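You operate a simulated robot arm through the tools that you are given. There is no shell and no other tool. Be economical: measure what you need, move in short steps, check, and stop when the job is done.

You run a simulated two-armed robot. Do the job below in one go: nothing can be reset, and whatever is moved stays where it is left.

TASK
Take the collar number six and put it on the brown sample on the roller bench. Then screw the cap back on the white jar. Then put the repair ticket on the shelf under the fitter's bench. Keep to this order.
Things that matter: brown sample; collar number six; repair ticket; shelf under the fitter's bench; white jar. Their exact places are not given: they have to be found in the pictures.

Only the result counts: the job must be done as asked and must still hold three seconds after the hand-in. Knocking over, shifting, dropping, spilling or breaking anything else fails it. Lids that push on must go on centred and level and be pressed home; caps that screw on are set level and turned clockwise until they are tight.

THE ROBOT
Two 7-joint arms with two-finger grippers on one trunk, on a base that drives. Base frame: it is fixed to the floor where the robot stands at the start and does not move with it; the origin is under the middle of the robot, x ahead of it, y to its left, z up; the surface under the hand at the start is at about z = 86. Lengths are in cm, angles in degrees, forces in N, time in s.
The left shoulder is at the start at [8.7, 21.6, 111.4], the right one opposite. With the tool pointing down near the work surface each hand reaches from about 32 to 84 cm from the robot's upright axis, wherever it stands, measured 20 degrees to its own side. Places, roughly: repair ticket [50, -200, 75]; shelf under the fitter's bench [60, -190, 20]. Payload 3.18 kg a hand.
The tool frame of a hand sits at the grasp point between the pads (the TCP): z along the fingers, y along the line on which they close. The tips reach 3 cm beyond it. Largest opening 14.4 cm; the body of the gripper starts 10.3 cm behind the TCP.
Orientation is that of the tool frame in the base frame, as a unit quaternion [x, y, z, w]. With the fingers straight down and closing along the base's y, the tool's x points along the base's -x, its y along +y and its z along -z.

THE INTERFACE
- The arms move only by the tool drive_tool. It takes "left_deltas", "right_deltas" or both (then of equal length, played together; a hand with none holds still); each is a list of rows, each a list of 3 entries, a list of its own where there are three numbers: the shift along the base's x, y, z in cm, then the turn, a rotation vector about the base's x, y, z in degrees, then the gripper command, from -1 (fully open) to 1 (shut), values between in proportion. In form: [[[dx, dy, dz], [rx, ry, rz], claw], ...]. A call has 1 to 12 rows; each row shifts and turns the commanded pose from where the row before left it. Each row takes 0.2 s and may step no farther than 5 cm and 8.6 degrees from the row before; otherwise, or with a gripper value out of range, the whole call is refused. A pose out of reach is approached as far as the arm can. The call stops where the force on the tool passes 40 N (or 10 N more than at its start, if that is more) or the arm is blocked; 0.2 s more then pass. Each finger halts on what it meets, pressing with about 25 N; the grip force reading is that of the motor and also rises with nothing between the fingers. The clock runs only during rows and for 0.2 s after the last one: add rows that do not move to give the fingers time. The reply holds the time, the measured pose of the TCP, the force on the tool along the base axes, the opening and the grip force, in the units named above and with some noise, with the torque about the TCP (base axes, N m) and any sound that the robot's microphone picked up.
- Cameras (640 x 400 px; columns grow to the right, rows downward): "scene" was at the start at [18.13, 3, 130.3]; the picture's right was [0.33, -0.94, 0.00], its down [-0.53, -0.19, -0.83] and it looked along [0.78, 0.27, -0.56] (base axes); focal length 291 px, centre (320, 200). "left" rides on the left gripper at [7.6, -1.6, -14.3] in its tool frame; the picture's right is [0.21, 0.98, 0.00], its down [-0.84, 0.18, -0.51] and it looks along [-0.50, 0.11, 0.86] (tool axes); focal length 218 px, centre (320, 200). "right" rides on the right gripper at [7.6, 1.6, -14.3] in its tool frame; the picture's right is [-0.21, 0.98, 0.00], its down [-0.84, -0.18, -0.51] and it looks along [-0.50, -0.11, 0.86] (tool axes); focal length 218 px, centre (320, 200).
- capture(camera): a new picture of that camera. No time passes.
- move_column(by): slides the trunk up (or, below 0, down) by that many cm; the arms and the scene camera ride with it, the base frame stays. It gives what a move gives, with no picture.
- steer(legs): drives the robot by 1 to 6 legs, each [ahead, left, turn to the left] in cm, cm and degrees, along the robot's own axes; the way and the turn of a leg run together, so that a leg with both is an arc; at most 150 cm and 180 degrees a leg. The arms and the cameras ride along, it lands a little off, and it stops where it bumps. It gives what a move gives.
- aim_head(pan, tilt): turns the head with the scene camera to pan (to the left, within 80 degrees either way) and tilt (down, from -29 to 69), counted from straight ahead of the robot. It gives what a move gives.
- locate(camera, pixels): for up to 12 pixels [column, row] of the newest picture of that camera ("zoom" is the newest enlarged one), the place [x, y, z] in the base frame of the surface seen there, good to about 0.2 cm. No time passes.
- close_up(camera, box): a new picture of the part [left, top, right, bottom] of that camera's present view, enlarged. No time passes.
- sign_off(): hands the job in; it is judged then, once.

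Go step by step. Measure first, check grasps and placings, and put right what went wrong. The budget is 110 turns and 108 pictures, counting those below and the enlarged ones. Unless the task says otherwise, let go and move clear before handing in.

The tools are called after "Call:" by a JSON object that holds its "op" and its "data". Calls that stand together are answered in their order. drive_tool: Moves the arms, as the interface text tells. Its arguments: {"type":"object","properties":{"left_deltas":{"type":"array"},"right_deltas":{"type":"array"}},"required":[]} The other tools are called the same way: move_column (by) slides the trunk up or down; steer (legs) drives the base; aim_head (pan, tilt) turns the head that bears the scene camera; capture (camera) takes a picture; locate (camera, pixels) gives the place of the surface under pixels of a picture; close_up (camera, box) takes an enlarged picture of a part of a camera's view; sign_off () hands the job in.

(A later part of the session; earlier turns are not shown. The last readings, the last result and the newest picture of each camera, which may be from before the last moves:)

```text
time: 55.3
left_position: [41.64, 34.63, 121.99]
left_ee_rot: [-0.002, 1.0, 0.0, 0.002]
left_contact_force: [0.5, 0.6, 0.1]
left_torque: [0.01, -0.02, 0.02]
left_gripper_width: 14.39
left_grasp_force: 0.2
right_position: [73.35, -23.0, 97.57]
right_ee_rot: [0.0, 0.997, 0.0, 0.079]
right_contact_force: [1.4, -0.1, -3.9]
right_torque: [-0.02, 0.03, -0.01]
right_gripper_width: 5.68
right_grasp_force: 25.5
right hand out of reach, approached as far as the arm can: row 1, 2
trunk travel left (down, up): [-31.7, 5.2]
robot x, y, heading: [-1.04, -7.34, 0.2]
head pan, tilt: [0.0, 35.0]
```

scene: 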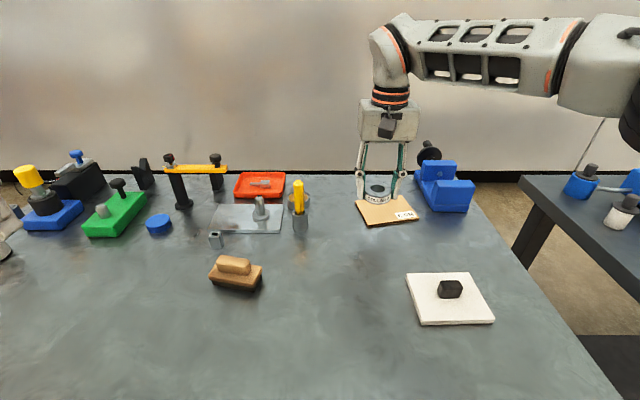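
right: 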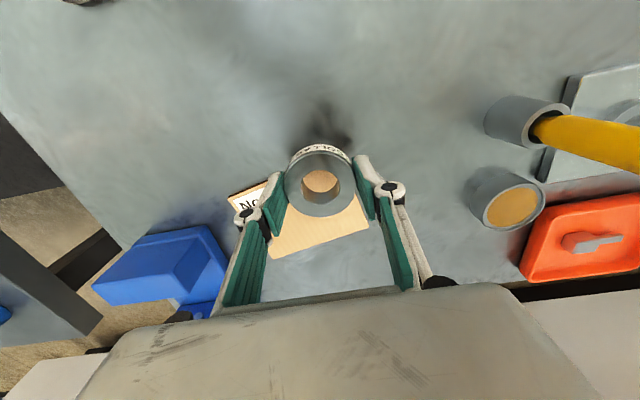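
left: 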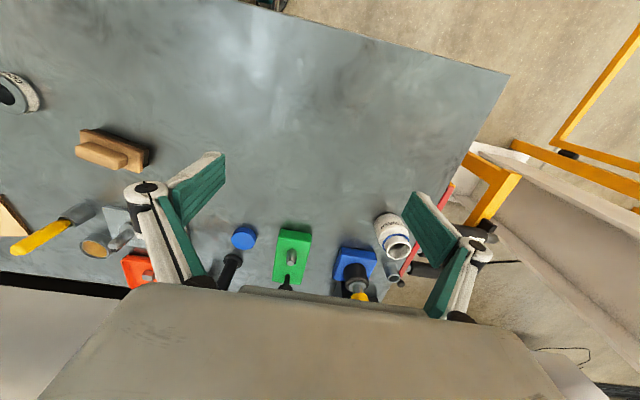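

Out of reach while rotating. I'll retract a little while levelling, then measure the bench edge for driving ahead instead.

Call:
{"op": "drive_tool", "data": {"right_deltas": [[[-4, 0, 0], [0, 0, 0], 1], [[-4, 0, 0], [0, 4.4, 0], 1], [[0, 0, 0], [0, 4.4, 0], 1], [[0, 0, 0], [0, 0, 0], 1]]}}

Call:
{"op": "aim_head", "data": {"pan": 0, "tilt": 66}}

Call:
{"op": "capture", "data": {"camera": "scene"}}

```text
time: 56.3
left_position: [41.63, 34.56, 121.94]
left_ee_rot: [-0.002, 1.0, 0.0, 0.002]
left_contact_force: [1.3, -0.7, 0.0]
left_torque: [0.02, -0.02, 0.01]
left_gripper_width: 14.39
left_grasp_force: 0.0
right_position: [65.13, -23.02, 97.57]
right_ee_rot: [0.0, 1.0, 0.001, 0.001]
right_contact_force: [-0.6, -0.6, -3.3]
right_torque: [0.06, 0.0, -0.02]
right_gripper_width: 5.67
right_grasp_force: 24.9
trunk travel left (down, up): [-31.7, 5.2]
robot x, y, heading: [-0.76, -7.2, 0.3]
head pan, tilt: [0.0, 35.0]
```

```text
time: 57.3
left_position: [41.8, 34.65, 121.92]
left_ee_rot: [-0.002, 1.0, 0.0, 0.002]
left_contact_force: [0.5, 1.2, -0.6]
left_torque: [0.0, 0.02, 0.01]
left_gripper_width: 14.38
left_grasp_force: 0.1
right_position: [65.15, -23.07, 97.53]
right_ee_rot: [0.001, 1.0, 0.0, 0.001]
right_contact_force: [0.1, -0.1, -3.6]
right_torque: [0.0, 0.0, 0.02]
right_gripper_width: 5.69
right_grasp_force: 25.2
trunk travel left (down, up): [-31.7, 5.2]
robot x, y, heading: [-0.6, -7.39, 0.1]
head pan, tilt: [0.0, 66.0]
```

```text
69 pictures are left
```

scene: 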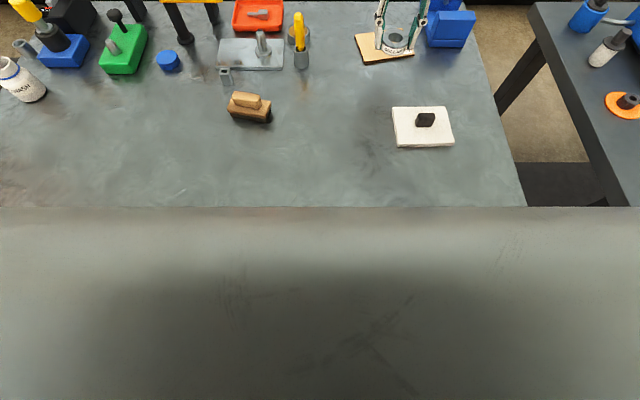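

The robot's body hides the bench edge at row 207; measure how close it is.

Call:
{"op": "locate", "data": {"camera": "scene", "pixels": [[320, 215], [320, 203], [320, 300], [525, 203], [520, 160], [480, 215]]}}

Call:
{"op": "steer", "data": {"legs": [[3, 0, 0]]}}

```text
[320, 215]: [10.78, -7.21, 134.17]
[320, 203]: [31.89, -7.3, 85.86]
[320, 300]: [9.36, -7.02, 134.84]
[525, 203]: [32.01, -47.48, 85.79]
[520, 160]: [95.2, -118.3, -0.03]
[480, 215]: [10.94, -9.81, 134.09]
```

```text
time: 58.1
left_position: [44.86, 34.71, 121.89]
left_ee_rot: [-0.002, 1.0, 0.0, 0.001]
left_contact_force: [-0.5, -0.3, -0.3]
left_torque: [0.02, 0.02, 0.0]
left_gripper_width: 14.41
left_grasp_force: 0.0
right_position: [68.25, -22.96, 97.42]
right_ee_rot: [0.0, 1.0, 0.0, 0.001]
right_contact_force: [0.1, -0.9, -3.5]
right_torque: [0.0, 0.01, -0.05]
right_gripper_width: 5.69
right_grasp_force: 25.1
trunk travel left (down, up): [-31.7, 5.2]
robot x, y, heading: [1.89, -7.1, -0.0]
head pan, tilt: [0.0, 66.0]
```

No bump. Now lower to 93 and extend to x≈76.

Call:
{"op": "drive_tool", "data": {"right_deltas": [[[1, 0, -2.2], [0, 0, 0], 1], [[2, -0.2, -2.2], [0, 0, 0], 1], [[2, -0.2, 0], [0, 0, 0], 1], [[1.5, -0.2, 0], [0, 0, 0], 1], [[1, -0.1, 0], [0, 0, 0], 1], [[0, 0, 0], [0, 0, 0], 1]]}}

```text
time: 59.5
left_position: [44.66, 34.71, 121.85]
left_ee_rot: [-0.002, 1.0, 0.0, 0.002]
left_contact_force: [0.1, 0.4, -0.2]
left_torque: [-0.01, 0.0, 0.04]
left_gripper_width: 14.42
left_grasp_force: 0.1
right_position: [72.16, -23.25, 93.05]
right_ee_rot: [0.0, 1.0, 0.0, 0.001]
right_contact_force: [-0.3, 0.1, -3.3]
right_torque: [-0.01, 0.01, -0.01]
right_gripper_width: 5.69
right_grasp_force: 25.5
right hand out of reach, approached as far as the arm can: row 3, 4, 5
trunk travel left (down, up): [-31.7, 5.2]
robot x, y, heading: [2.5, -7.24, 0.1]
head pan, tilt: [0.0, 66.0]
```

Need about 4 cm more; drive ahead with the hand level and clear.

Call:
{"op": "steer", "data": {"legs": [[4, 0, 0]]}}

Call:
{"op": "aim_head", "data": {"pan": -10, "tilt": 40}}

Call:
{"op": "close_up", "data": {"camera": "scene", "box": [280, 80, 480, 240]}}

Call:
{"op": "capture", "data": {"camera": "right"}}

```text
time: 60.4
left_position: [45.18, 34.67, 121.86]
left_ee_rot: [-0.001, 1.0, 0.001, 0.003]
left_contact_force: [-1.0, -0.8, -0.5]
left_torque: [0.01, -0.07, 0.01]
left_gripper_width: 14.4
left_grasp_force: 0.0
right_position: [72.48, -23.39, 92.97]
right_ee_rot: [0.0, 1.0, -0.001, 0.001]
right_contact_force: [-0.2, -0.6, -3.3]
right_torque: [-0.02, -0.02, 0.01]
right_gripper_width: 5.7
right_grasp_force: 25.3
trunk travel left (down, up): [-31.7, 5.2]
robot x, y, heading: [2.48, -6.6, -0.2]
head pan, tilt: [0.0, 66.0]
stopped in leg 1: the robot was blocked; the commanded pose is now the measured one
```

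```text
time: 61.3
left_position: [45.39, 34.63, 121.8]
left_ee_rot: [-0.001, 1.0, 0.0, 0.002]
left_contact_force: [-0.3, 0.8, -0.3]
left_torque: [-0.02, 0.03, 0.04]
left_gripper_width: 14.4
left_grasp_force: 0.1
right_position: [72.59, -23.33, 92.91]
right_ee_rot: [0.001, 1.0, 0.0, 0.001]
right_contact_force: [-0.3, -1.0, -3.6]
right_torque: [0.0, 0.02, 0.02]
right_gripper_width: 5.66
right_grasp_force: 24.9
trunk travel left (down, up): [-31.7, 5.2]
robot x, y, heading: [2.46, -7.26, 0.1]
head pan, tilt: [-10.0, 40.0]
```

```text
2.50 times, centred on (380, 160) of scene
```

zoom: 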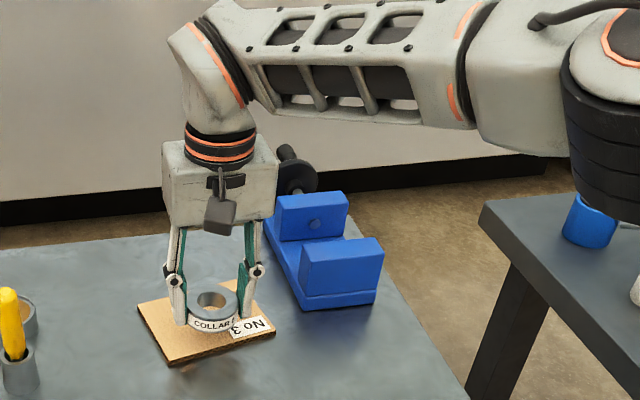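

```text
67 pictures are left
```

right: 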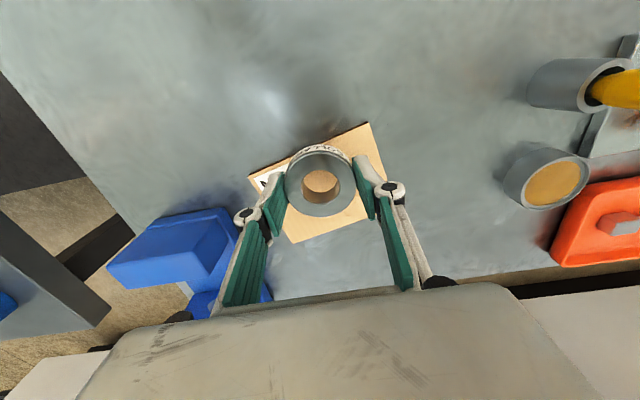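

The base is against the bench now, so no more driving. Readings suggest a lower trunk reaches further; I'll lift and retract the hand, lower the trunk, then extend again.

Call:
{"op": "drive_tool", "data": {"right_deltas": [[[-3, 0, 2], [0, 0, 0], 1], [[-3, 0, 4], [0, 0, 0], 1], [[-3, 0, 4], [0, 0, 0], 1], [[-3, 0, 4], [0, 0, 0], 1], [[-2, 0, 4], [0, 0, 0], 1], [[0, 0, 4], [0, 0, 0], 1], [[0, 0, 0], [0, 0, 0], 1]]}}

Call:
{"op": "move_column", "data": {"by": -20}}

```text
time: 62.9
left_position: [45.27, 34.71, 121.8]
left_ee_rot: [-0.001, 1.0, -0.001, 0.0]
left_contact_force: [0.7, -0.8, -0.3]
left_torque: [0.01, 0.02, 0.02]
left_gripper_width: 14.4
left_grasp_force: 0.0
right_position: [58.93, -23.26, 114.6]
right_ee_rot: [0.0, 1.0, 0.0, 0.001]
right_contact_force: [0.7, -0.1, -3.8]
right_torque: [-0.01, -0.01, -0.04]
right_gripper_width: 5.68
right_grasp_force: 25.4
trunk travel left (down, up): [-31.7, 5.2]
robot x, y, heading: [2.49, -7.14, 0.2]
head pan, tilt: [-10.0, 40.0]
```

```text
time: 65.1
left_position: [48.83, 34.58, 92.37]
left_ee_rot: [-0.001, 0.991, 0.0, -0.132]
left_contact_force: [0.3, -0.8, 0.9]
left_torque: [-0.02, -0.04, -0.01]
left_gripper_width: 14.38
left_grasp_force: 0.1
right_position: [58.6, -23.26, 95.15]
right_ee_rot: [0.002, 1.0, -0.001, 0.002]
right_contact_force: [0.6, 0.5, -3.2]
right_torque: [0.01, -0.01, -0.01]
right_gripper_width: 5.68
right_grasp_force: 24.5
trunk travel left (down, up): [-11.7, 25.2]
robot x, y, heading: [2.21, -7.01, -0.1]
head pan, tilt: [-10.0, 40.0]
```

The trunk move dropped the left hand to z 92 and tilted it 15°; I'll raise and level it while extending the right hand at z 93.

Call:
{"op": "drive_tool", "data": {"left_deltas": [[[0, 0, 4], [0, -4, 0], -1], [[0, 0, 4], [0, -4, 0], -1], [[0, 0, 4], [0, -4, 0], -1], [[0, 0, 3], [0, -3.2, 0], -1], [[0, 0, 0], [0, 0, 0], -1], [[0, 0, 0], [0, 0, 0], -1], [[0, 0, 0], [0, 0, 0], -1], [[0, 0, 0], [0, 0, 0], -1]], "right_deltas": [[[4, 0, -1], [0, 0, 0], 1], [[4, 0, -1], [0, 0, 0], 1], [[4, 0, 0], [0, 0, 0], 1], [[2, 0, 0], [0, 0, 0], 1], [[2, 0, 0], [0, 0, 0], 1], [[1.3, 0, 0], [0, 0, 0], 1], [[0, 0, 0], [0, 0, 0], 1], [[0, 0, 0], [0, 0, 0], 1]]}}

```text
time: 66.9
left_position: [47.74, 35.33, 94.74]
left_ee_rot: [-0.003, 0.995, 0.0, -0.097]
left_contact_force: [-0.4, 0.2, -0.2]
left_torque: [-0.03, 0.0, -0.01]
left_gripper_width: 14.39
left_grasp_force: 0.0
left hand out of reach, approached as far as the arm can: row 1, 2, 3, 4
right_position: [75.94, -23.38, 92.96]
right_ee_rot: [0.001, 1.0, 0.0, 0.001]
right_contact_force: [-0.2, -1.7, -3.1]
right_torque: [-0.03, 0.0, -0.01]
right_gripper_width: 5.68
right_grasp_force: 25.2
trunk travel left (down, up): [-11.7, 25.2]
robot x, y, heading: [2.46, -7.47, 0.1]
head pan, tilt: [-10.0, 40.0]
```

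The right hand reached (75.9,-23.4). Check alignment on the board.

Call:
{"op": "capture", "data": {"camera": "right"}}

Call:
{"op": "capture", "data": {"camera": "scene"}}

Call:
{"op": "locate", "data": {"camera": "right", "pixels": [[365, 95], [385, 170], [300, 215], [320, 180]]}}

```text
66 pictures are left
```

right: 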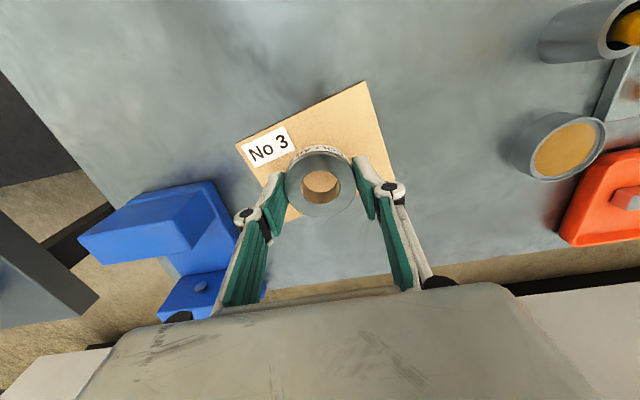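

```text
65 pictures are left
```

scene: 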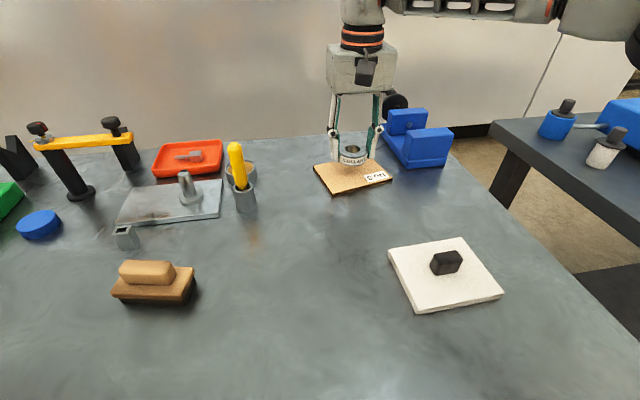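

```text
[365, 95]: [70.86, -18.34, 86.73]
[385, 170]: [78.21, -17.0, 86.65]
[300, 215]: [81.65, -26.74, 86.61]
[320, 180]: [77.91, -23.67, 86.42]
```

The board spans about x 71–82, y -17…-31 around the collar, top at 86.7. Lowering to set the collar down and releasing.

Call:
{"op": "drive_tool", "data": {"right_deltas": [[[0, 0, -1.5], [0, 0, 0], 1], [[0, 0, -0.8], [0, 0, 0], 1], [[0, 0, -0.4], [0, 0, 0], 1], [[0, 0, 0], [0, 0, 0], 1]]}}

```text
time: 67.9
left_position: [47.79, 35.16, 94.74]
left_ee_rot: [-0.003, 0.995, 0.0, -0.097]
left_contact_force: [-1.3, -0.8, 0.3]
left_torque: [0.01, 0.03, 0.03]
left_gripper_width: 14.39
left_grasp_force: 0.1
right_position: [76.01, -23.39, 90.28]
right_ee_rot: [0.0, 1.0, 0.0, 0.002]
right_contact_force: [-0.7, 0.1, -3.7]
right_torque: [0.0, 0.01, -0.02]
right_gripper_width: 5.68
right_grasp_force: 24.9
trunk travel left (down, up): [-11.7, 25.2]
robot x, y, heading: [2.5, -7.31, -0.0]
head pan, tilt: [-10.0, 40.0]
```

Call:
{"op": "drive_tool", "data": {"right_deltas": [[[0, 0, -0.15], [0, 0, 0], 1], [[0, 0, -0.15], [0, 0, 0], 1], [[0, 0, 0], [0, 0, 0], 1]]}}

```text
time: 68.7
left_position: [47.84, 35.32, 94.72]
left_ee_rot: [-0.003, 0.995, 0.0, -0.098]
left_contact_force: [0.7, -0.4, -0.4]
left_torque: [-0.02, -0.01, -0.01]
left_gripper_width: 14.41
left_grasp_force: 0.1
right_position: [75.86, -23.4, 89.9]
right_ee_rot: [0.0, 1.0, 0.001, 0.0]
right_contact_force: [-0.3, -0.5, -2.9]
right_torque: [0.0, 0.01, 0.01]
right_gripper_width: 5.69
right_grasp_force: 24.6
trunk travel left (down, up): [-11.7, 25.2]
robot x, y, heading: [2.55, -7.2, -0.2]
head pan, tilt: [-10.0, 40.0]
```

Still carrying its weight (-3 N). Lower a touch more.

Call:
{"op": "drive_tool", "data": {"right_deltas": [[[0, 0, -0.15], [0, 0, 0], 1], [[0, 0, -0.1], [0, 0, 0], 1], [[0, 0, 0], [0, 0, 0], 1]]}}

Call:
{"op": "close_up", "data": {"camera": "scene", "box": [290, 120, 420, 210]}}

```text
time: 69.5
left_position: [47.79, 35.26, 94.7]
left_ee_rot: [-0.002, 0.995, 0.001, -0.097]
left_contact_force: [-0.4, 0.2, 0.7]
left_torque: [0.01, -0.01, 0.0]
left_gripper_width: 14.41
left_grasp_force: 0.1
right_position: [76.0, -23.38, 89.85]
right_ee_rot: [0.001, 1.0, 0.0, 0.002]
right_contact_force: [1.2, -1.3, 2.8]
right_torque: [0.0, 0.04, -0.01]
right_gripper_width: 5.67
right_grasp_force: 25.3
trunk travel left (down, up): [-11.7, 25.2]
robot x, y, heading: [2.51, -7.27, 0.3]
head pan, tilt: [-10.0, 40.0]
```

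```text
4.44 times, centred on (355, 165) of scene
```

zoom: 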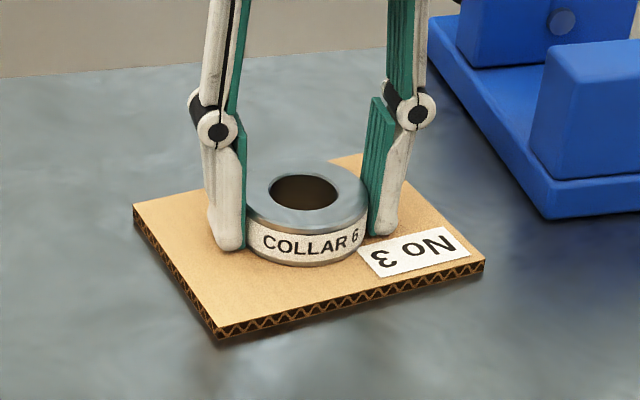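

Contact made (+2.8 N), collar sits flat on the board. Open to ~8 cm and go straight up.

Call:
{"op": "drive_tool", "data": {"right_deltas": [[[0, 0, 0], [0, 0, 0], 0.1], [[0, 0, 0], [0, 0, 0], -0.1], [[0, 0, 0], [0, 0, 0], -0.1], [[0, 0, 2], [0, 0, 0], -0.1], [[0, 0, 3], [0, 0, 0], -0.1], [[-3, 0, 4], [0, 0, 0], -0.1], [[-4, 0, 3], [0, 0, 0], -0.1], [[-4, 0, 3], [0, 0, 0], -0.1], [[-4, 0, 0], [0, 0, 0], -0.1], [[-4, 0, 0], [0, 0, 0], -0.1], [[-4, 0, 0], [0, 0, 0], -0.1]]}}

Call:
{"op": "capture", "data": {"camera": "scene"}}

Call:
{"op": "locate", "data": {"camera": "scene", "pixels": [[353, 150], [345, 178], [38, 225], [150, 280]]}}

```text
time: 71.9
left_position: [47.8, 35.29, 94.69]
left_ee_rot: [-0.003, 0.995, 0.001, -0.098]
left_contact_force: [0.3, -0.5, -0.1]
left_torque: [0.0, -0.03, 0.03]
left_gripper_width: 14.41
left_grasp_force: 0.0
right_position: [52.59, -23.18, 102.66]
right_ee_rot: [0.001, 1.0, 0.0, 0.002]
right_contact_force: [0.0, -0.4, 0.0]
right_torque: [0.0, -0.03, 0.02]
right_gripper_width: 7.91
right_grasp_force: 0.1
right hand out of reach, approached as far as the arm can: row 5
trunk travel left (down, up): [-11.7, 25.2]
robot x, y, heading: [2.59, -6.89, -0.0]
head pan, tilt: [-10.0, 40.0]
```

```text
63 pictures are left
```

scene: 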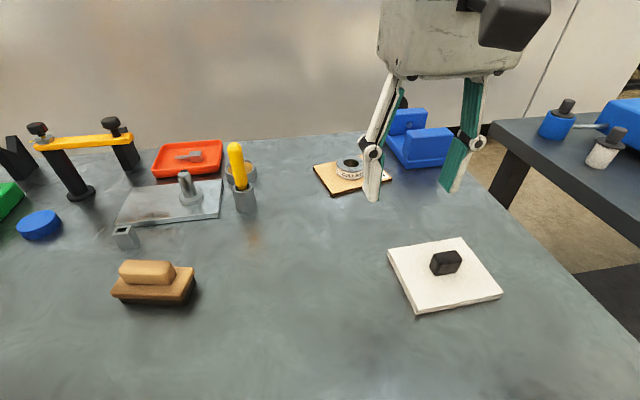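

```text
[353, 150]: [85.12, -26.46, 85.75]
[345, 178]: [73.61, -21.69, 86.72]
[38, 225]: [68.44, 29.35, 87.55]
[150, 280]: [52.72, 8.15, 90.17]
```

Collar rests on the board. Next the jar: restore the trunk first (+8) and look at the hands.

Call:
{"op": "move_column", "data": {"by": 8}}

Call:
{"op": "close_up", "data": {"camera": "scene", "box": [290, 110, 400, 240]}}

```text
time: 73.1
left_position: [47.88, 35.31, 102.6]
left_ee_rot: [-0.003, 0.995, 0.0, -0.099]
left_contact_force: [0.5, -0.2, 0.1]
left_torque: [0.01, 0.02, 0.02]
left_gripper_width: 14.4
left_grasp_force: 0.1
right_position: [53.02, -23.45, 110.45]
right_ee_rot: [0.001, 1.0, 0.0, -0.001]
right_contact_force: [0.5, -1.1, 0.0]
right_torque: [0.02, 0.05, 0.0]
right_gripper_width: 7.9
right_grasp_force: 0.1
trunk travel left (down, up): [-19.7, 17.2]
robot x, y, heading: [2.64, -7.25, 0.1]
head pan, tilt: [-10.0, 40.0]
```

```text
3.08 times, centred on (345, 175) of scene
```

zoom: 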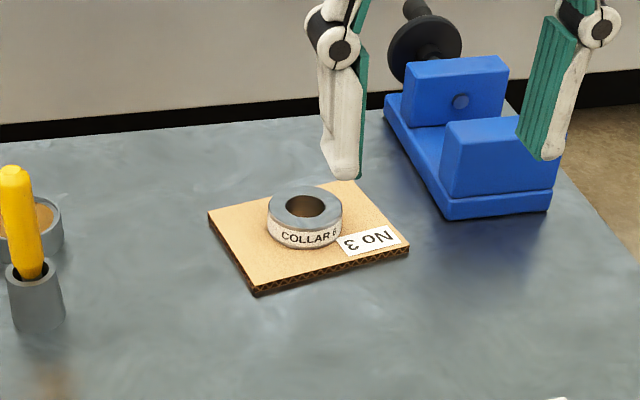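

Collar fine on the sample. Level and lift the left hand, then drive back, left, ahead.

Call:
{"op": "drive_tool", "data": {"left_deltas": [[[-1, 0, 1], [0, -3, 0], -1], [[-1, 0, 1], [0, -3, 0], -1], [[-1, 0, 1], [0, -3, 0], -1], [[-1, 0, 2], [0, -2.3, 0], -1], [[0, 0, 3], [0, 0, 0], -1], [[0, 0, 0], [0, 0, 0], -1]], "right_deltas": [[[-4, 0, 1], [0, 0, 0], -0.1], [[-4, 0, 1], [0, 0, 0], -0.1], [[-4, 0, 1], [0, 0, 0], -0.1], [[-4, 0, 1], [0, 0, 0], -0.1], [[0, 0, 0], [0, 0, 0], -0.1], [[0, 0, 0], [0, 0, 0], -0.1]]}}

Call:
{"op": "steer", "data": {"legs": [[-25, 0, 0], [0, 35, 0], [22, 0, 0]]}}

Call:
{"op": "aim_head", "data": {"pan": 20, "tilt": 40}}

Call:
{"op": "capture", "data": {"camera": "scene"}}

Call:
{"op": "capture", "data": {"camera": "left"}}

```text
time: 74.5
left_position: [43.68, 35.62, 109.79]
left_ee_rot: [-0.005, 1.0, 0.001, 0.005]
left_contact_force: [-0.8, 0.0, -0.2]
left_torque: [0.01, -0.04, 0.01]
left_gripper_width: 14.39
left_grasp_force: 0.1
left hand out of reach, approached as far as the arm can: row 5
right_position: [36.67, -23.57, 114.46]
right_ee_rot: [0.001, 1.0, 0.002, 0.002]
right_contact_force: [0.0, -1.2, -0.1]
right_torque: [0.03, 0.0, 0.02]
right_gripper_width: 7.91
right_grasp_force: 0.1
trunk travel left (down, up): [-19.7, 17.2]
robot x, y, heading: [2.56, -7.15, -0.1]
head pan, tilt: [-10.0, 40.0]
```

```text
time: 80.8
left_position: [40.62, 71.1, 109.76]
left_ee_rot: [-0.004, 1.0, 0.0, 0.004]
left_contact_force: [-0.3, -1.3, -0.7]
left_torque: [-0.01, 0.03, 0.01]
left_gripper_width: 14.39
left_grasp_force: 0.0
right_position: [33.4, 11.78, 114.56]
right_ee_rot: [0.0, 1.0, 0.0, 0.001]
right_contact_force: [0.0, 0.3, 0.0]
right_torque: [0.01, 0.03, 0.03]
right_gripper_width: 7.92
right_grasp_force: 0.2
trunk travel left (down, up): [-19.7, 17.2]
robot x, y, heading: [-1.03, 27.89, -0.1]
head pan, tilt: [-10.0, 40.0]
```

```text
time: 81.8
left_position: [40.62, 70.92, 109.64]
left_ee_rot: [-0.003, 1.0, 0.001, 0.003]
left_contact_force: [1.0, -0.4, -0.9]
left_torque: [0.0, -0.06, -0.02]
left_gripper_width: 14.41
left_grasp_force: 0.1
right_position: [33.47, 11.75, 114.51]
right_ee_rot: [0.0, 1.0, 0.0, 0.001]
right_contact_force: [0.1, -0.8, -0.5]
right_torque: [-0.01, 0.03, -0.01]
right_gripper_width: 7.95
right_grasp_force: 0.1
trunk travel left (down, up): [-19.7, 17.2]
robot x, y, heading: [-1.02, 27.97, 0.0]
head pan, tilt: [20.0, 40.0]
```

```text
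61 pictures are left
```

scene: 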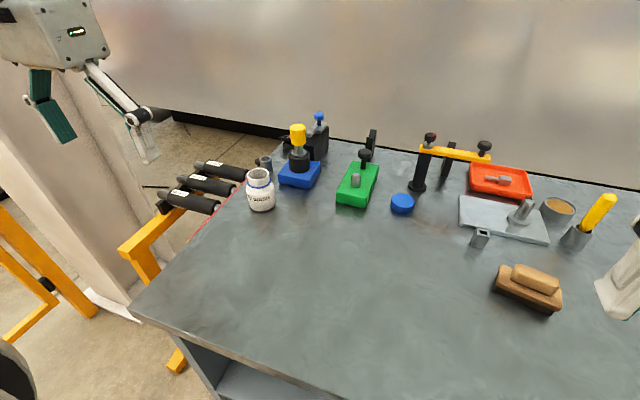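

```text
60 pictures are left
```

left: 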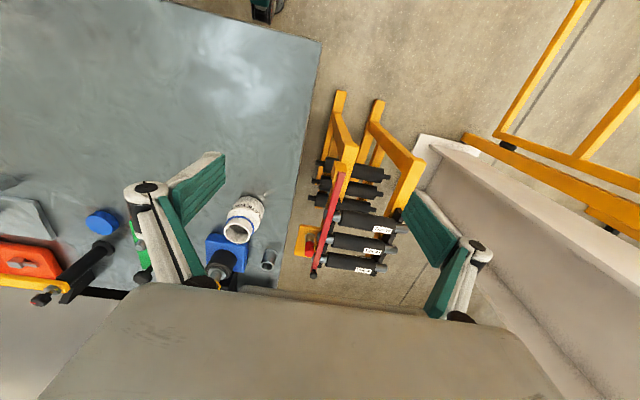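

Measure jar and cap closely.

Call:
{"op": "close_up", "data": {"camera": "scene", "box": [220, 150, 300, 230]}}

Call:
{"op": "locate", "data": {"camera": "zoom", "pixels": [[270, 160], [360, 160], [318, 135], [318, 185], [318, 205], [320, 300], [230, 300], [425, 290], [330, 470], [318, 160]]}}

Call:
{"op": "close_up", "data": {"camera": "scene", "box": [370, 165, 450, 235]}}

Call:
{"op": "locate", "data": {"camera": "scene", "pixels": [[391, 201], [413, 201], [402, 195], [402, 206], [402, 200], [415, 190], [355, 200]]}}

```text
5.00 times, centred on (260, 190) of scene
```

zoom: 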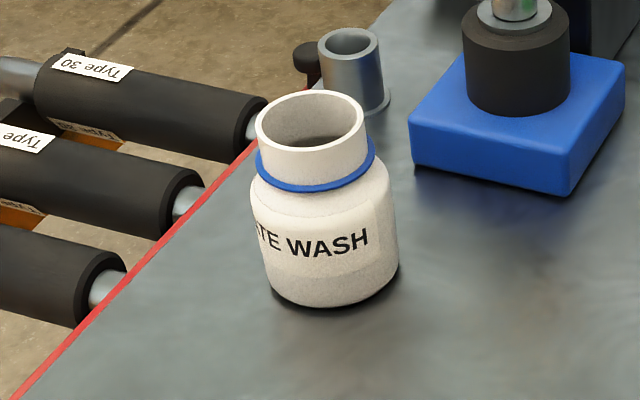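

```text
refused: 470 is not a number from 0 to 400
```

```text
5.71 times, centred on (410, 200) of scene
```

zoom: 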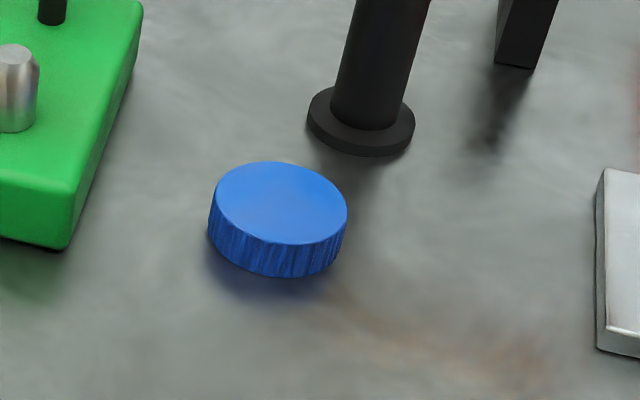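

```text
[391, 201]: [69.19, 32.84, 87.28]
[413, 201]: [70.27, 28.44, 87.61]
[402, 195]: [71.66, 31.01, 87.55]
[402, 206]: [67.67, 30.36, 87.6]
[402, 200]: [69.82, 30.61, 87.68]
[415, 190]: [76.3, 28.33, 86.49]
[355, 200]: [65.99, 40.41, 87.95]
```

Cap centre ≈ (69.7,30.6), top 87.65, diameter ≈4.7. Now jar measurements and clearance to the green block.

Call:
{"op": "locate", "data": {"camera": "zoom", "pixels": [[60, 245], [70, 190], [130, 30], [50, 255], [310, 125], [410, 125]]}}

Call:
{"op": "close_up", "data": {"camera": "scene", "box": [240, 160, 280, 216]}}

Call:
{"op": "locate", "data": {"camera": "scene", "pixels": [[251.4, 174], [272.3, 174], [261, 169], [262, 179.5], [262, 183], [252, 177], [252, 195], [269, 195], [264, 210], [274, 180], [262, 197], [252, 186]]}}

```text
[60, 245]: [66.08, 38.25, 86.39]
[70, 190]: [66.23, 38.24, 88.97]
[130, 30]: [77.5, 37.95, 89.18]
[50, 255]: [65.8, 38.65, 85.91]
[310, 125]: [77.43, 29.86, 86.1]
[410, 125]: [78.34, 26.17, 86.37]
```

```text
7.14 times, centred on (260, 188) of scene
```

zoom: 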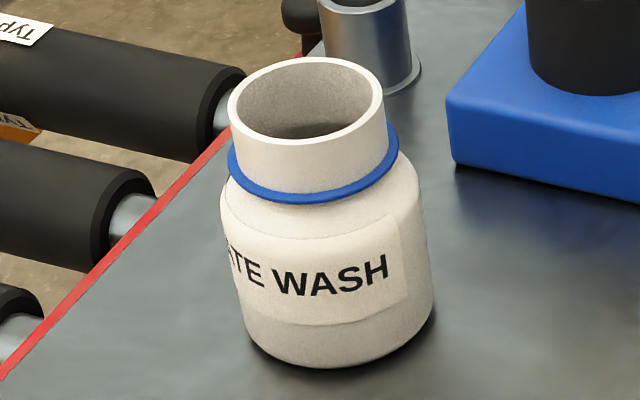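

```text
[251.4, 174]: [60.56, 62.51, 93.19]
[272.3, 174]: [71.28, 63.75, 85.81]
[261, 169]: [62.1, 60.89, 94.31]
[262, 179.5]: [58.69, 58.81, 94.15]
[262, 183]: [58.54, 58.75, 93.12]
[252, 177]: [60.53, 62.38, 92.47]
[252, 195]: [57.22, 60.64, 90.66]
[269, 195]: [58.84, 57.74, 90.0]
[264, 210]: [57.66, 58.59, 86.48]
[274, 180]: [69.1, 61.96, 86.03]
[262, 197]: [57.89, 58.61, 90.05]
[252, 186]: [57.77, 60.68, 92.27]
```

Call:
{"op": "locate", "data": {"camera": "zoom", "pixels": [[234, 105], [379, 100], [300, 62], [310, 141], [250, 78], [365, 75], [255, 130], [360, 130], [320, 365], [235, 330], [425, 320]]}}

```text
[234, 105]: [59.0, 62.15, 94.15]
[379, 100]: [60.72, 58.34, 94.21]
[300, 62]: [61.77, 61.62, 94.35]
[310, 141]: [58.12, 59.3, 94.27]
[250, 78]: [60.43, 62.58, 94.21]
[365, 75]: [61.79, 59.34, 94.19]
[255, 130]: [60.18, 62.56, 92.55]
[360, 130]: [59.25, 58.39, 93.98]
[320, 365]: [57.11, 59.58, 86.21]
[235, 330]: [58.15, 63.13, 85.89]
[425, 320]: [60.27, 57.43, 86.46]
```

Neck centre ≈ (60.0,60.4), radius 2.15, rim z 94.25. For reach to the cap I'll shift the base 8 cm right and 2.5 ahead.

Call:
{"op": "steer", "data": {"legs": [[2.5, -8, 0]]}}

Call:
{"op": "drive_tool", "data": {"left_deltas": [[[3, -4, 0], [0, 0, 0], -0.2], [[3, -4, 0], [0, 0, 0], -0.2], [[3, -4, 0], [0, 0, 0], -0.2], [[3, -4, -1], [0, 0, 0], -0.2], [[3, -4, -1], [0, 0, 0], -0.2], [[3, -4, -1], [0, 0, 0], -0.2], [[3, -4, -1], [0, 0, 0], -0.2], [[0, 0, 0], [0, 0, 0], -0.2]]}}

```text
time: 83.2
left_position: [43.02, 62.75, 109.74]
left_ee_rot: [-0.004, 1.0, 0.001, 0.003]
left_contact_force: [0.8, -0.8, -0.3]
left_torque: [0.02, 0.0, 0.01]
left_gripper_width: 14.42
left_grasp_force: 0.1
right_position: [35.93, 3.68, 114.48]
right_ee_rot: [0.001, 1.0, 0.0, 0.0]
right_contact_force: [0.4, -0.9, 0.0]
right_torque: [0.01, 0.02, 0.0]
right_gripper_width: 7.92
right_grasp_force: 0.1
trunk travel left (down, up): [-19.7, 17.2]
robot x, y, heading: [2.07, 19.8, -0.0]
head pan, tilt: [20.0, 40.0]
```

```text
refused: row 4 steps farther than a row can; nothing moved
```

Call:
{"op": "drive_tool", "data": {"left_deltas": [[[3.3, -3.6, 0], [0, 0, 0], -0.2], [[3.3, -3.6, 0], [0, 0, 0], -0.2], [[3.3, -3.6, 0], [0, 0, 0], -0.2], [[3.3, -3.6, 0], [0, 0, 0], -0.2], [[3.3, -3.6, 0], [0, 0, 0], -0.2], [[3.3, -3.6, 0], [0, 0, 0], -0.2], [[3.3, -3.6, 0], [0, 0, 0], -0.2], [[3.3, -3.6, 0], [0, 0, 0], -0.2], [[0, -3.3, -3], [0, 0, 0], -0.2], [[0, 0, -4], [0, 0, 0], -0.2], [[0, 0, 0], [0, 0, 0], -0.2]]}}

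Call:
{"op": "capture", "data": {"camera": "left"}}

Call:
{"op": "capture", "data": {"camera": "scene"}}

```text
time: 85.6
left_position: [61.57, 40.91, 101.94]
left_ee_rot: [-0.005, 1.0, 0.001, 0.005]
left_contact_force: [0.4, 0.0, -0.2]
left_torque: [-0.01, 0.0, -0.02]
left_gripper_width: 8.65
left_grasp_force: 0.1
left hand out of reach, approached as far as the arm can: row 6, 7, 8, 9
right_position: [36.06, 3.78, 114.51]
right_ee_rot: [0.0, 1.0, 0.001, 0.001]
right_contact_force: [-0.1, 0.2, 0.4]
right_torque: [0.02, 0.05, -0.02]
right_gripper_width: 7.94
right_grasp_force: 0.0
trunk travel left (down, up): [-19.7, 17.2]
robot x, y, heading: [1.88, 19.78, -0.1]
head pan, tilt: [20.0, 40.0]
```

```text
56 pictures are left
```

left: 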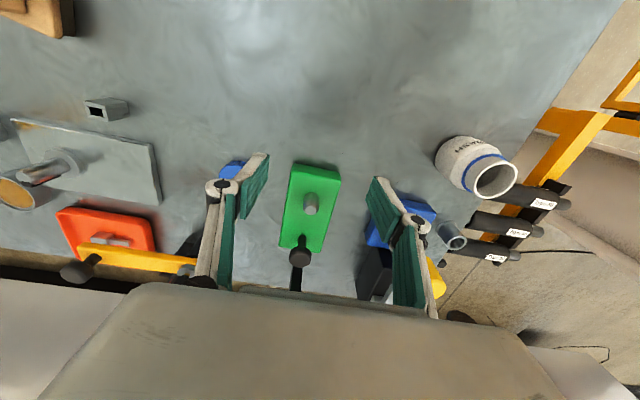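

```text
55 pictures are left
```

scene: 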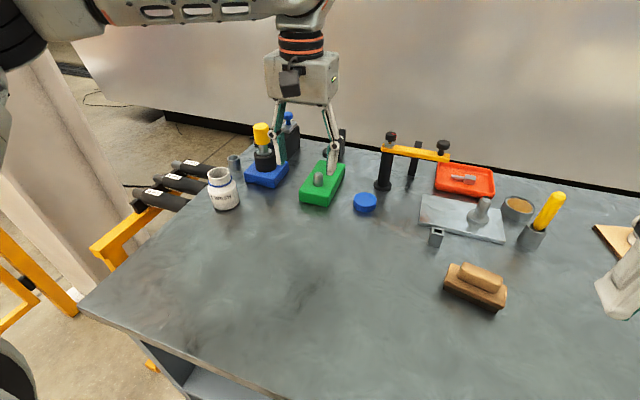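

Silver pin/knob of the green block are near; I'll move over in y first at z 99, then ahead, then check reach.

Call:
{"op": "drive_tool", "data": {"left_deltas": [[[0, -3.5, -1], [0, 0, 0], -0.2], [[0, -3.5, -1], [0, 0, 0], -0.2], [[0, -3.3, -1], [0, 0, 0], -0.2], [[2, 0, -1], [0, 0, 0], -0.2], [[2, 0, -1], [0, 0, 0], -0.2], [[2, 0, -1], [0, 0, 0], -0.2], [[2, 0, 0], [0, 0, 0], -0.2], [[0, 0, 0], [0, 0, 0], -0.2], [[0, 0, 0], [0, 0, 0], -0.2]]}}

```text
time: 87.6
left_position: [61.51, 39.71, 101.51]
left_ee_rot: [-0.004, 1.0, 0.0, 0.004]
left_contact_force: [0.3, -0.1, -1.0]
left_torque: [0.01, 0.03, 0.0]
left_gripper_width: 8.63
left_grasp_force: 0.1
left hand out of reach, approached as far as the arm can: row 1, 2, 3, 4, 5, 6, 7
right_position: [36.0, 3.74, 114.46]
right_ee_rot: [0.001, 1.0, 0.0, 0.001]
right_contact_force: [0.4, 0.2, -0.2]
right_torque: [0.0, 0.01, 0.0]
right_gripper_width: 7.92
right_grasp_force: 0.1
trunk travel left (down, up): [-19.7, 17.2]
robot x, y, heading: [1.95, 19.85, 0.2]
head pan, tilt: [20.0, 40.0]
```

Blocked by a joint limit rather than distance. Pull back, go to y=30.6, lower, then extend forward.

Call:
{"op": "drive_tool", "data": {"left_deltas": [[[-4, 0, 0], [0, 0, 0], -0.2], [[-4, 0, 0], [0, 0, 0], -0.2], [[0, -4, 0], [0, 0, 0], -0.2], [[0, -4, 0], [0, 0, 0], -0.2], [[0, -1.1, -2], [0, 0, 0], -0.2], [[0, 0, -4], [0, 0, 0], -0.2], [[2, 0, 0], [0, 0, 0], -0.2], [[2, 0, 0], [0, 0, 0], -0.2], [[0, 0, 0], [0, 0, 0], -0.2]]}}

```text
time: 89.6
left_position: [55.37, 35.3, 96.54]
left_ee_rot: [-0.005, 1.0, -0.001, 0.004]
left_contact_force: [0.1, -0.4, -0.4]
left_torque: [0.01, 0.03, 0.01]
left_gripper_width: 8.62
left_grasp_force: 0.0
left hand out of reach, approached as far as the arm can: row 4, 5, 7, 8
right_position: [35.92, 3.75, 114.47]
right_ee_rot: [0.001, 1.0, 0.0, 0.001]
right_contact_force: [-0.8, -0.4, -0.2]
right_torque: [0.0, -0.02, -0.01]
right_gripper_width: 7.93
right_grasp_force: 0.0
trunk travel left (down, up): [-19.7, 17.2]
robot x, y, heading: [1.36, 20.19, -0.3]
head pan, tilt: [20.0, 40.0]
```

The left arm dislikes reaching inward. I'll lift, retract and shift the base 13 cm right so that the cap lies on the arm's own side.

Call:
{"op": "drive_tool", "data": {"left_deltas": [[[-2, 0, 4], [0, 0, 0], -0.2], [[-4, 2, 2], [0, 0, 0], -0.2], [[-4, 2, 2], [0, 0, 0], -0.2], [[0, 2, 0], [0, 0, 0], -0.2], [[0, 0, 0], [0, 0, 0], -0.2]]}}

Call:
{"op": "steer", "data": {"legs": [[0, -13, 0]]}}

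Call:
{"op": "drive_tool", "data": {"left_deltas": [[[4, 0, 0], [0, 0, 0], -0.2], [[4, 0, 0], [0, 0, 0], -0.2], [[4, 0, 0], [0, 0, 0], -0.2], [[4, 0, -2], [0, 0, 0], -0.2], [[4, 0, -2], [0, 0, 0], -0.2], [[0, 0, 0], [0, 0, 0], -0.2]]}}

```text
time: 90.8
left_position: [45.26, 41.26, 104.37]
left_ee_rot: [-0.005, 1.0, 0.001, 0.004]
left_contact_force: [0.2, 0.1, 0.0]
left_torque: [-0.01, 0.03, -0.01]
left_gripper_width: 8.65
left_grasp_force: 0.2
right_position: [36.01, 3.71, 114.51]
right_ee_rot: [0.001, 1.0, 0.0, 0.001]
right_contact_force: [-0.2, -0.4, 0.1]
right_torque: [0.01, 0.0, 0.0]
right_gripper_width: 7.92
right_grasp_force: 0.0
trunk travel left (down, up): [-19.7, 17.2]
robot x, y, heading: [1.59, 20.02, 0.1]
head pan, tilt: [20.0, 40.0]
```

```text
time: 92.5
left_position: [45.22, 28.31, 104.52]
left_ee_rot: [-0.005, 1.0, 0.001, 0.003]
left_contact_force: [0.2, -0.5, 0.0]
left_torque: [0.03, 0.02, 0.03]
left_gripper_width: 8.64
left_grasp_force: 0.0
right_position: [35.87, -9.17, 114.46]
right_ee_rot: [-0.001, 1.0, 0.0, 0.001]
right_contact_force: [0.0, -0.4, -0.6]
right_torque: [0.03, 0.0, -0.01]
right_gripper_width: 7.92
right_grasp_force: 0.0
trunk travel left (down, up): [-19.7, 17.2]
robot x, y, heading: [1.91, 6.9, -0.2]
head pan, tilt: [20.0, 40.0]
```

```text
time: 94.0
left_position: [63.31, 28.45, 101.4]
left_ee_rot: [-0.005, 1.0, 0.0, 0.004]
left_contact_force: [-0.3, -0.4, -0.1]
left_torque: [0.01, -0.03, -0.02]
left_gripper_width: 8.64
left_grasp_force: 0.0
left hand out of reach, approached as far as the arm can: row 5
right_position: [35.91, -9.1, 114.5]
right_ee_rot: [0.0, 1.0, 0.0, 0.001]
right_contact_force: [-0.1, 0.0, 0.2]
right_torque: [0.01, 0.03, 0.01]
right_gripper_width: 7.91
right_grasp_force: 0.0
trunk travel left (down, up): [-19.7, 17.2]
robot x, y, heading: [1.92, 6.83, -0.2]
head pan, tilt: [20.0, 40.0]
```

Lower to z 95 and extend forward.

Call:
{"op": "drive_tool", "data": {"left_deltas": [[[0, 1, -2.5], [0, 0, 0], -0.2], [[0, 1, -2.5], [0, 0, 0], -0.2], [[0, 0, -1.5], [0, 0, 0], -0.2], [[1, 0, 0], [0, 0, 0], -0.2], [[1, 0, 0], [0, 0, 0], -0.2], [[1, 0, 0], [0, 0, 0], -0.2], [[1, 0, 0], [0, 0, 0], -0.2], [[1, 0, 0], [0, 0, 0], -0.2], [[1, 0, 0], [0, 0, 0], -0.2], [[0, 0, 0], [0, 0, 0], -0.2]]}}

Call:
{"op": "capture", "data": {"camera": "scene"}}

```text
time: 96.2
left_position: [67.14, 30.67, 94.94]
left_ee_rot: [-0.004, 1.0, -0.001, 0.006]
left_contact_force: [-0.3, 0.1, -0.7]
left_torque: [-0.01, -0.01, -0.01]
left_gripper_width: 8.64
left_grasp_force: 0.0
left hand out of reach, approached as far as the arm can: row 7, 8, 9
right_position: [35.96, -9.24, 114.4]
right_ee_rot: [0.0, 1.0, 0.001, 0.001]
right_contact_force: [-0.5, 0.2, -0.1]
right_torque: [0.01, -0.04, -0.01]
right_gripper_width: 7.93
right_grasp_force: 0.0
trunk travel left (down, up): [-19.7, 17.2]
robot x, y, heading: [1.93, 7.32, 0.0]
head pan, tilt: [20.0, 40.0]
```

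```text
54 pictures are left
```

scene: 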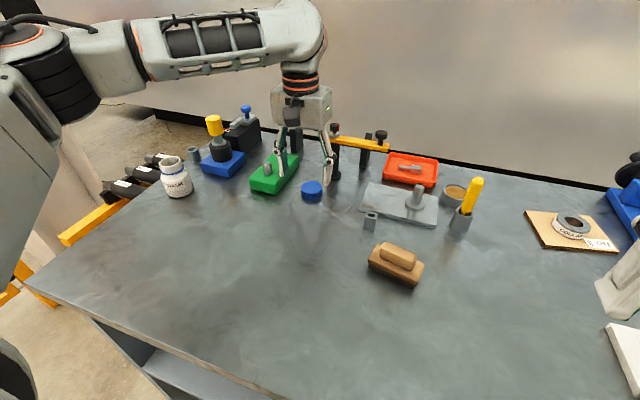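

Descend straddling the cap (opening 8.6) to z 90 then extend 2.5 cm.

Call:
{"op": "drive_tool", "data": {"left_deltas": [[[0, 0, -2.5], [0, 0, 0], -0.2], [[0, 0, -2.4], [0, 0, 0], -0.2], [[0.7, 0, 0], [0, 0, 0], -0.2], [[0.7, 0, 0], [0, 0, 0], -0.2], [[0.7, 0, 0], [0, 0, 0], -0.2], [[0.5, 0, 0], [0, 0, 0], -0.2], [[0, 0, 0], [0, 0, 0], -0.2]]}}

Call:
{"op": "capture", "data": {"camera": "left"}}

Call:
{"op": "close_up", "data": {"camera": "scene", "box": [240, 80, 400, 220]}}

```text
time: 97.8
left_position: [67.9, 31.97, 90.19]
left_ee_rot: [-0.004, 1.0, 0.0, 0.005]
left_contact_force: [0.4, -0.2, -0.3]
left_torque: [-0.04, -0.02, -0.02]
left_gripper_width: 8.64
left_grasp_force: 0.1
left hand out of reach, approached as far as the arm can: row 3, 4, 5, 6
right_position: [35.94, -9.09, 114.5]
right_ee_rot: [-0.001, 1.0, 0.0, 0.001]
right_contact_force: [0.9, -0.4, -0.2]
right_torque: [0.0, -0.03, -0.01]
right_gripper_width: 7.91
right_grasp_force: 0.0
trunk travel left (down, up): [-19.7, 17.2]
robot x, y, heading: [1.59, 7.13, 0.2]
head pan, tilt: [20.0, 40.0]
```

```text
53 pictures are left
```

left: 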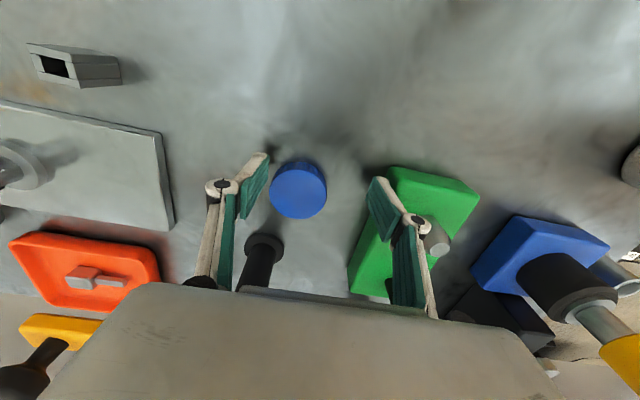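

```text
2.86 times, centred on (320, 150) of scene
```

zoom: 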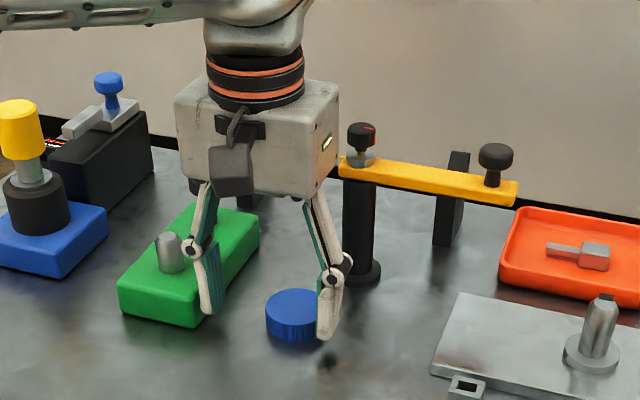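

Still 2 cm short and sliding in y. I'll raise and retract, lower the trunk by 9 (which gave more reach with the right arm), then approach again.

Call:
{"op": "drive_tool", "data": {"left_deltas": [[[0, 0, 4], [0, 0, 0], -0.2], [[-2, 0, 4], [0, 0, 0], -0.2], [[-3, -1, 3], [0, 0, 0], -0.2], [[-4, 0, 0], [0, 0, 0], -0.2], [[0, 0, 0], [0, 0, 0], -0.2]]}}

Call:
{"op": "move_column", "data": {"by": -9}}

```text
time: 99.0
left_position: [59.04, 30.85, 101.1]
left_ee_rot: [-0.005, 1.0, 0.0, 0.002]
left_contact_force: [-0.1, 0.6, -1.1]
left_torque: [-0.01, 0.0, 0.0]
left_gripper_width: 8.63
left_grasp_force: 0.0
right_position: [36.06, -9.09, 114.32]
right_ee_rot: [0.0, 1.0, 0.0, 0.001]
right_contact_force: [0.0, 0.5, 0.0]
right_torque: [-0.04, 0.07, 0.02]
right_gripper_width: 7.91
right_grasp_force: 0.0
trunk travel left (down, up): [-19.7, 17.2]
robot x, y, heading: [2.17, 7.17, 0.0]
head pan, tilt: [20.0, 40.0]
```

```text
time: 100.2
left_position: [58.86, 31.05, 92.56]
left_ee_rot: [-0.005, 1.0, 0.0, 0.006]
left_contact_force: [-0.6, -0.4, -0.1]
left_torque: [-0.03, -0.03, 0.02]
left_gripper_width: 8.64
left_grasp_force: 0.0
right_position: [35.78, -9.19, 105.62]
right_ee_rot: [0.0, 1.0, 0.0, 0.003]
right_contact_force: [0.2, -0.3, 0.3]
right_torque: [0.02, -0.03, -0.01]
right_gripper_width: 7.95
right_grasp_force: 0.1
trunk travel left (down, up): [-10.7, 26.2]
robot x, y, heading: [1.81, 6.81, 0.1]
head pan, tilt: [20.0, 40.0]
```

Good. Now extend at z 92 toward (69.7,30.6).

Call:
{"op": "drive_tool", "data": {"left_deltas": [[[4, 0, 0], [0, 0, 0], -0.2], [[4, -0.2, 0], [0, 0, 0], -0.2], [[1.5, -0.2, 0], [0, 0, 0], -0.2], [[1.3, 0, 0], [0, 0, 0], -0.2], [[0, 0, 0], [0, 0, 0], -0.2], [[0, 0, 0], [0, 0, 0], -0.2]]}}

Call:
{"op": "capture", "data": {"camera": "left"}}

```text
time: 101.6
left_position: [69.76, 30.62, 92.15]
left_ee_rot: [-0.004, 1.0, 0.001, 0.004]
left_contact_force: [-0.9, 0.7, 0.6]
left_torque: [0.04, -0.02, -0.01]
left_gripper_width: 8.64
left_grasp_force: 0.0
right_position: [35.95, -9.14, 105.48]
right_ee_rot: [0.0, 1.0, 0.0, 0.0]
right_contact_force: [0.1, 0.4, 0.3]
right_torque: [0.0, 0.05, -0.03]
right_gripper_width: 7.92
right_grasp_force: 0.1
trunk travel left (down, up): [-10.7, 26.2]
robot x, y, heading: [1.76, 6.95, -0.1]
head pan, tilt: [20.0, 40.0]
```

```text
51 pictures are left
```

left: 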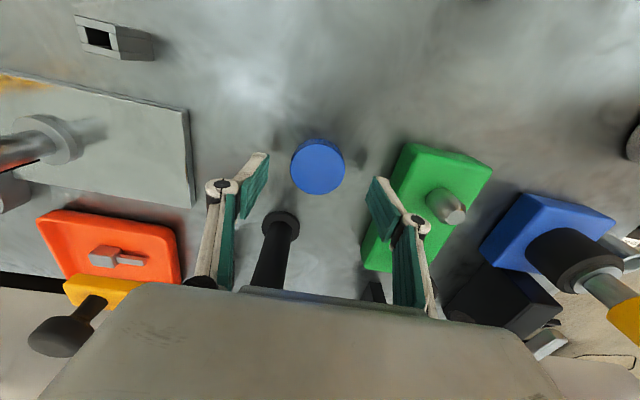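

Reached. Measure the cap from this camera.

Call:
{"op": "locate", "data": {"camera": "left", "pixels": [[293, 163], [342, 163], [318, 142], [318, 188], [300, 147], [337, 147], [318, 165], [285, 222]]}}

```text
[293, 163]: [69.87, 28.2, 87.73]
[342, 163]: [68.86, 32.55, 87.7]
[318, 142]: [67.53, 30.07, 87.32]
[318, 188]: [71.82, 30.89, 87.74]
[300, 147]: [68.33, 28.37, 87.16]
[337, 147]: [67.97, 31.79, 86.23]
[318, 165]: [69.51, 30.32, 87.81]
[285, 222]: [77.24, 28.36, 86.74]
```

Cap centre (69.6,30.4). Descend to z 88.95 and close.

Call:
{"op": "drive_tool", "data": {"left_deltas": [[[-0.1, -0.15, -1.6], [0, 0, 0], -0.2], [[0, 0, -1.6], [0, 0, 0], -0.2], [[0, 0, 0], [0, 0, 0], 0], [[0, 0, 0], [0, 0, 0], 0.2], [[0, 0, 0], [0, 0, 0], 0.4], [[0, 0, 0], [0, 0, 0], 0.8], [[0, 0, 0], [0, 0, 0], 1], [[0, 0, 0], [0, 0, 0], 1]]}}

Call:
{"op": "close_up", "data": {"camera": "scene", "box": [240, 80, 400, 220]}}

```text
time: 103.4
left_position: [69.73, 30.41, 89.0]
left_ee_rot: [-0.004, 1.0, 0.001, 0.004]
left_contact_force: [-0.1, -0.7, 2.1]
left_torque: [-0.1, 0.02, 0.04]
left_gripper_width: 4.86
left_grasp_force: 25.2
right_position: [36.03, -9.09, 105.47]
right_ee_rot: [0.0, 1.0, 0.0, 0.001]
right_contact_force: [-0.8, 0.0, -0.2]
right_torque: [0.0, 0.0, 0.0]
right_gripper_width: 7.93
right_grasp_force: 0.0
trunk travel left (down, up): [-10.7, 26.2]
robot x, y, heading: [1.69, 7.03, -0.1]
head pan, tilt: [20.0, 40.0]
```

```text
2.86 times, centred on (320, 150) of scene
```

zoom: 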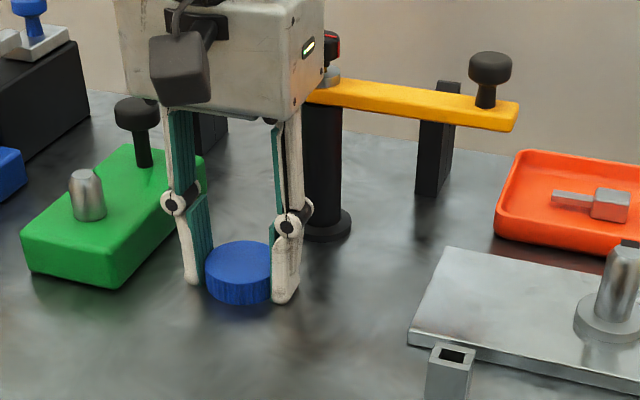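

Cap gripped at 4.86 cm. Lift, retract, then shift the base left and measure the neighbours of the jar.

Call:
{"op": "drive_tool", "data": {"left_deltas": [[[0, 0, 2], [0, 0, 0], 1], [[-2, 0, 2], [0, 0, 0], 1], [[-4, 0, 2], [0, 0, 0], 1], [[-4, 0, 2], [0, 0, 0], 1], [[-4, 0, 2.5], [0, 0, 0], 1], [[-4, 0, 2.5], [0, 0, 0], 1], [[-2, 0, 2], [0, 0, 0], 1], [[0, 0, 0], [0, 0, 0], 1]]}}

Call:
{"op": "steer", "data": {"legs": [[0, 14, 0]]}}

Call:
{"op": "capture", "data": {"camera": "scene"}}

```text
time: 105.2
left_position: [52.32, 30.11, 100.45]
left_ee_rot: [-0.005, 1.0, 0.001, 0.004]
left_contact_force: [0.7, -1.1, -0.3]
left_torque: [0.02, 0.01, -0.01]
left_gripper_width: 4.91
left_grasp_force: 25.0
left hand out of reach, approached as far as the arm can: row 6, 7
right_position: [35.92, -9.14, 105.47]
right_ee_rot: [0.0, 1.0, 0.0, 0.001]
right_contact_force: [-0.9, -0.2, 0.3]
right_torque: [0.02, 0.03, -0.02]
right_gripper_width: 7.93
right_grasp_force: 0.1
trunk travel left (down, up): [-10.7, 26.2]
robot x, y, heading: [2.18, 6.9, -0.0]
head pan, tilt: [20.0, 40.0]
```

```text
time: 107.1
left_position: [52.22, 44.6, 100.57]
left_ee_rot: [-0.005, 1.0, 0.0, 0.004]
left_contact_force: [0.2, 0.6, -0.2]
left_torque: [-0.04, -0.01, -0.01]
left_gripper_width: 4.87
left_grasp_force: 24.7
right_position: [35.89, 5.25, 105.48]
right_ee_rot: [-0.001, 1.0, -0.001, 0.001]
right_contact_force: [0.2, 0.1, -0.1]
right_torque: [-0.02, 0.0, -0.02]
right_gripper_width: 7.94
right_grasp_force: 0.0
trunk travel left (down, up): [-10.7, 26.2]
robot x, y, heading: [1.48, 21.54, 0.4]
head pan, tilt: [20.0, 40.0]
```

```text
49 pictures are left
```

scene: 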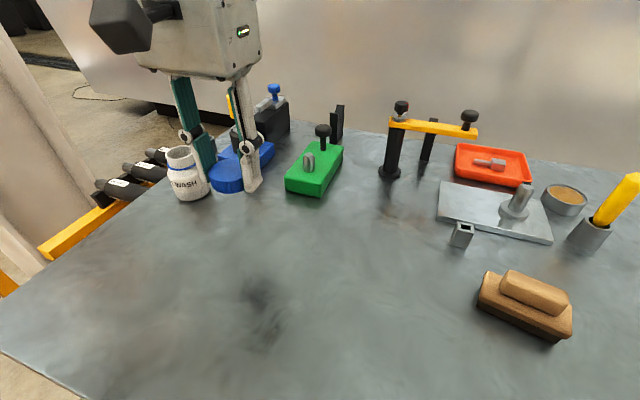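

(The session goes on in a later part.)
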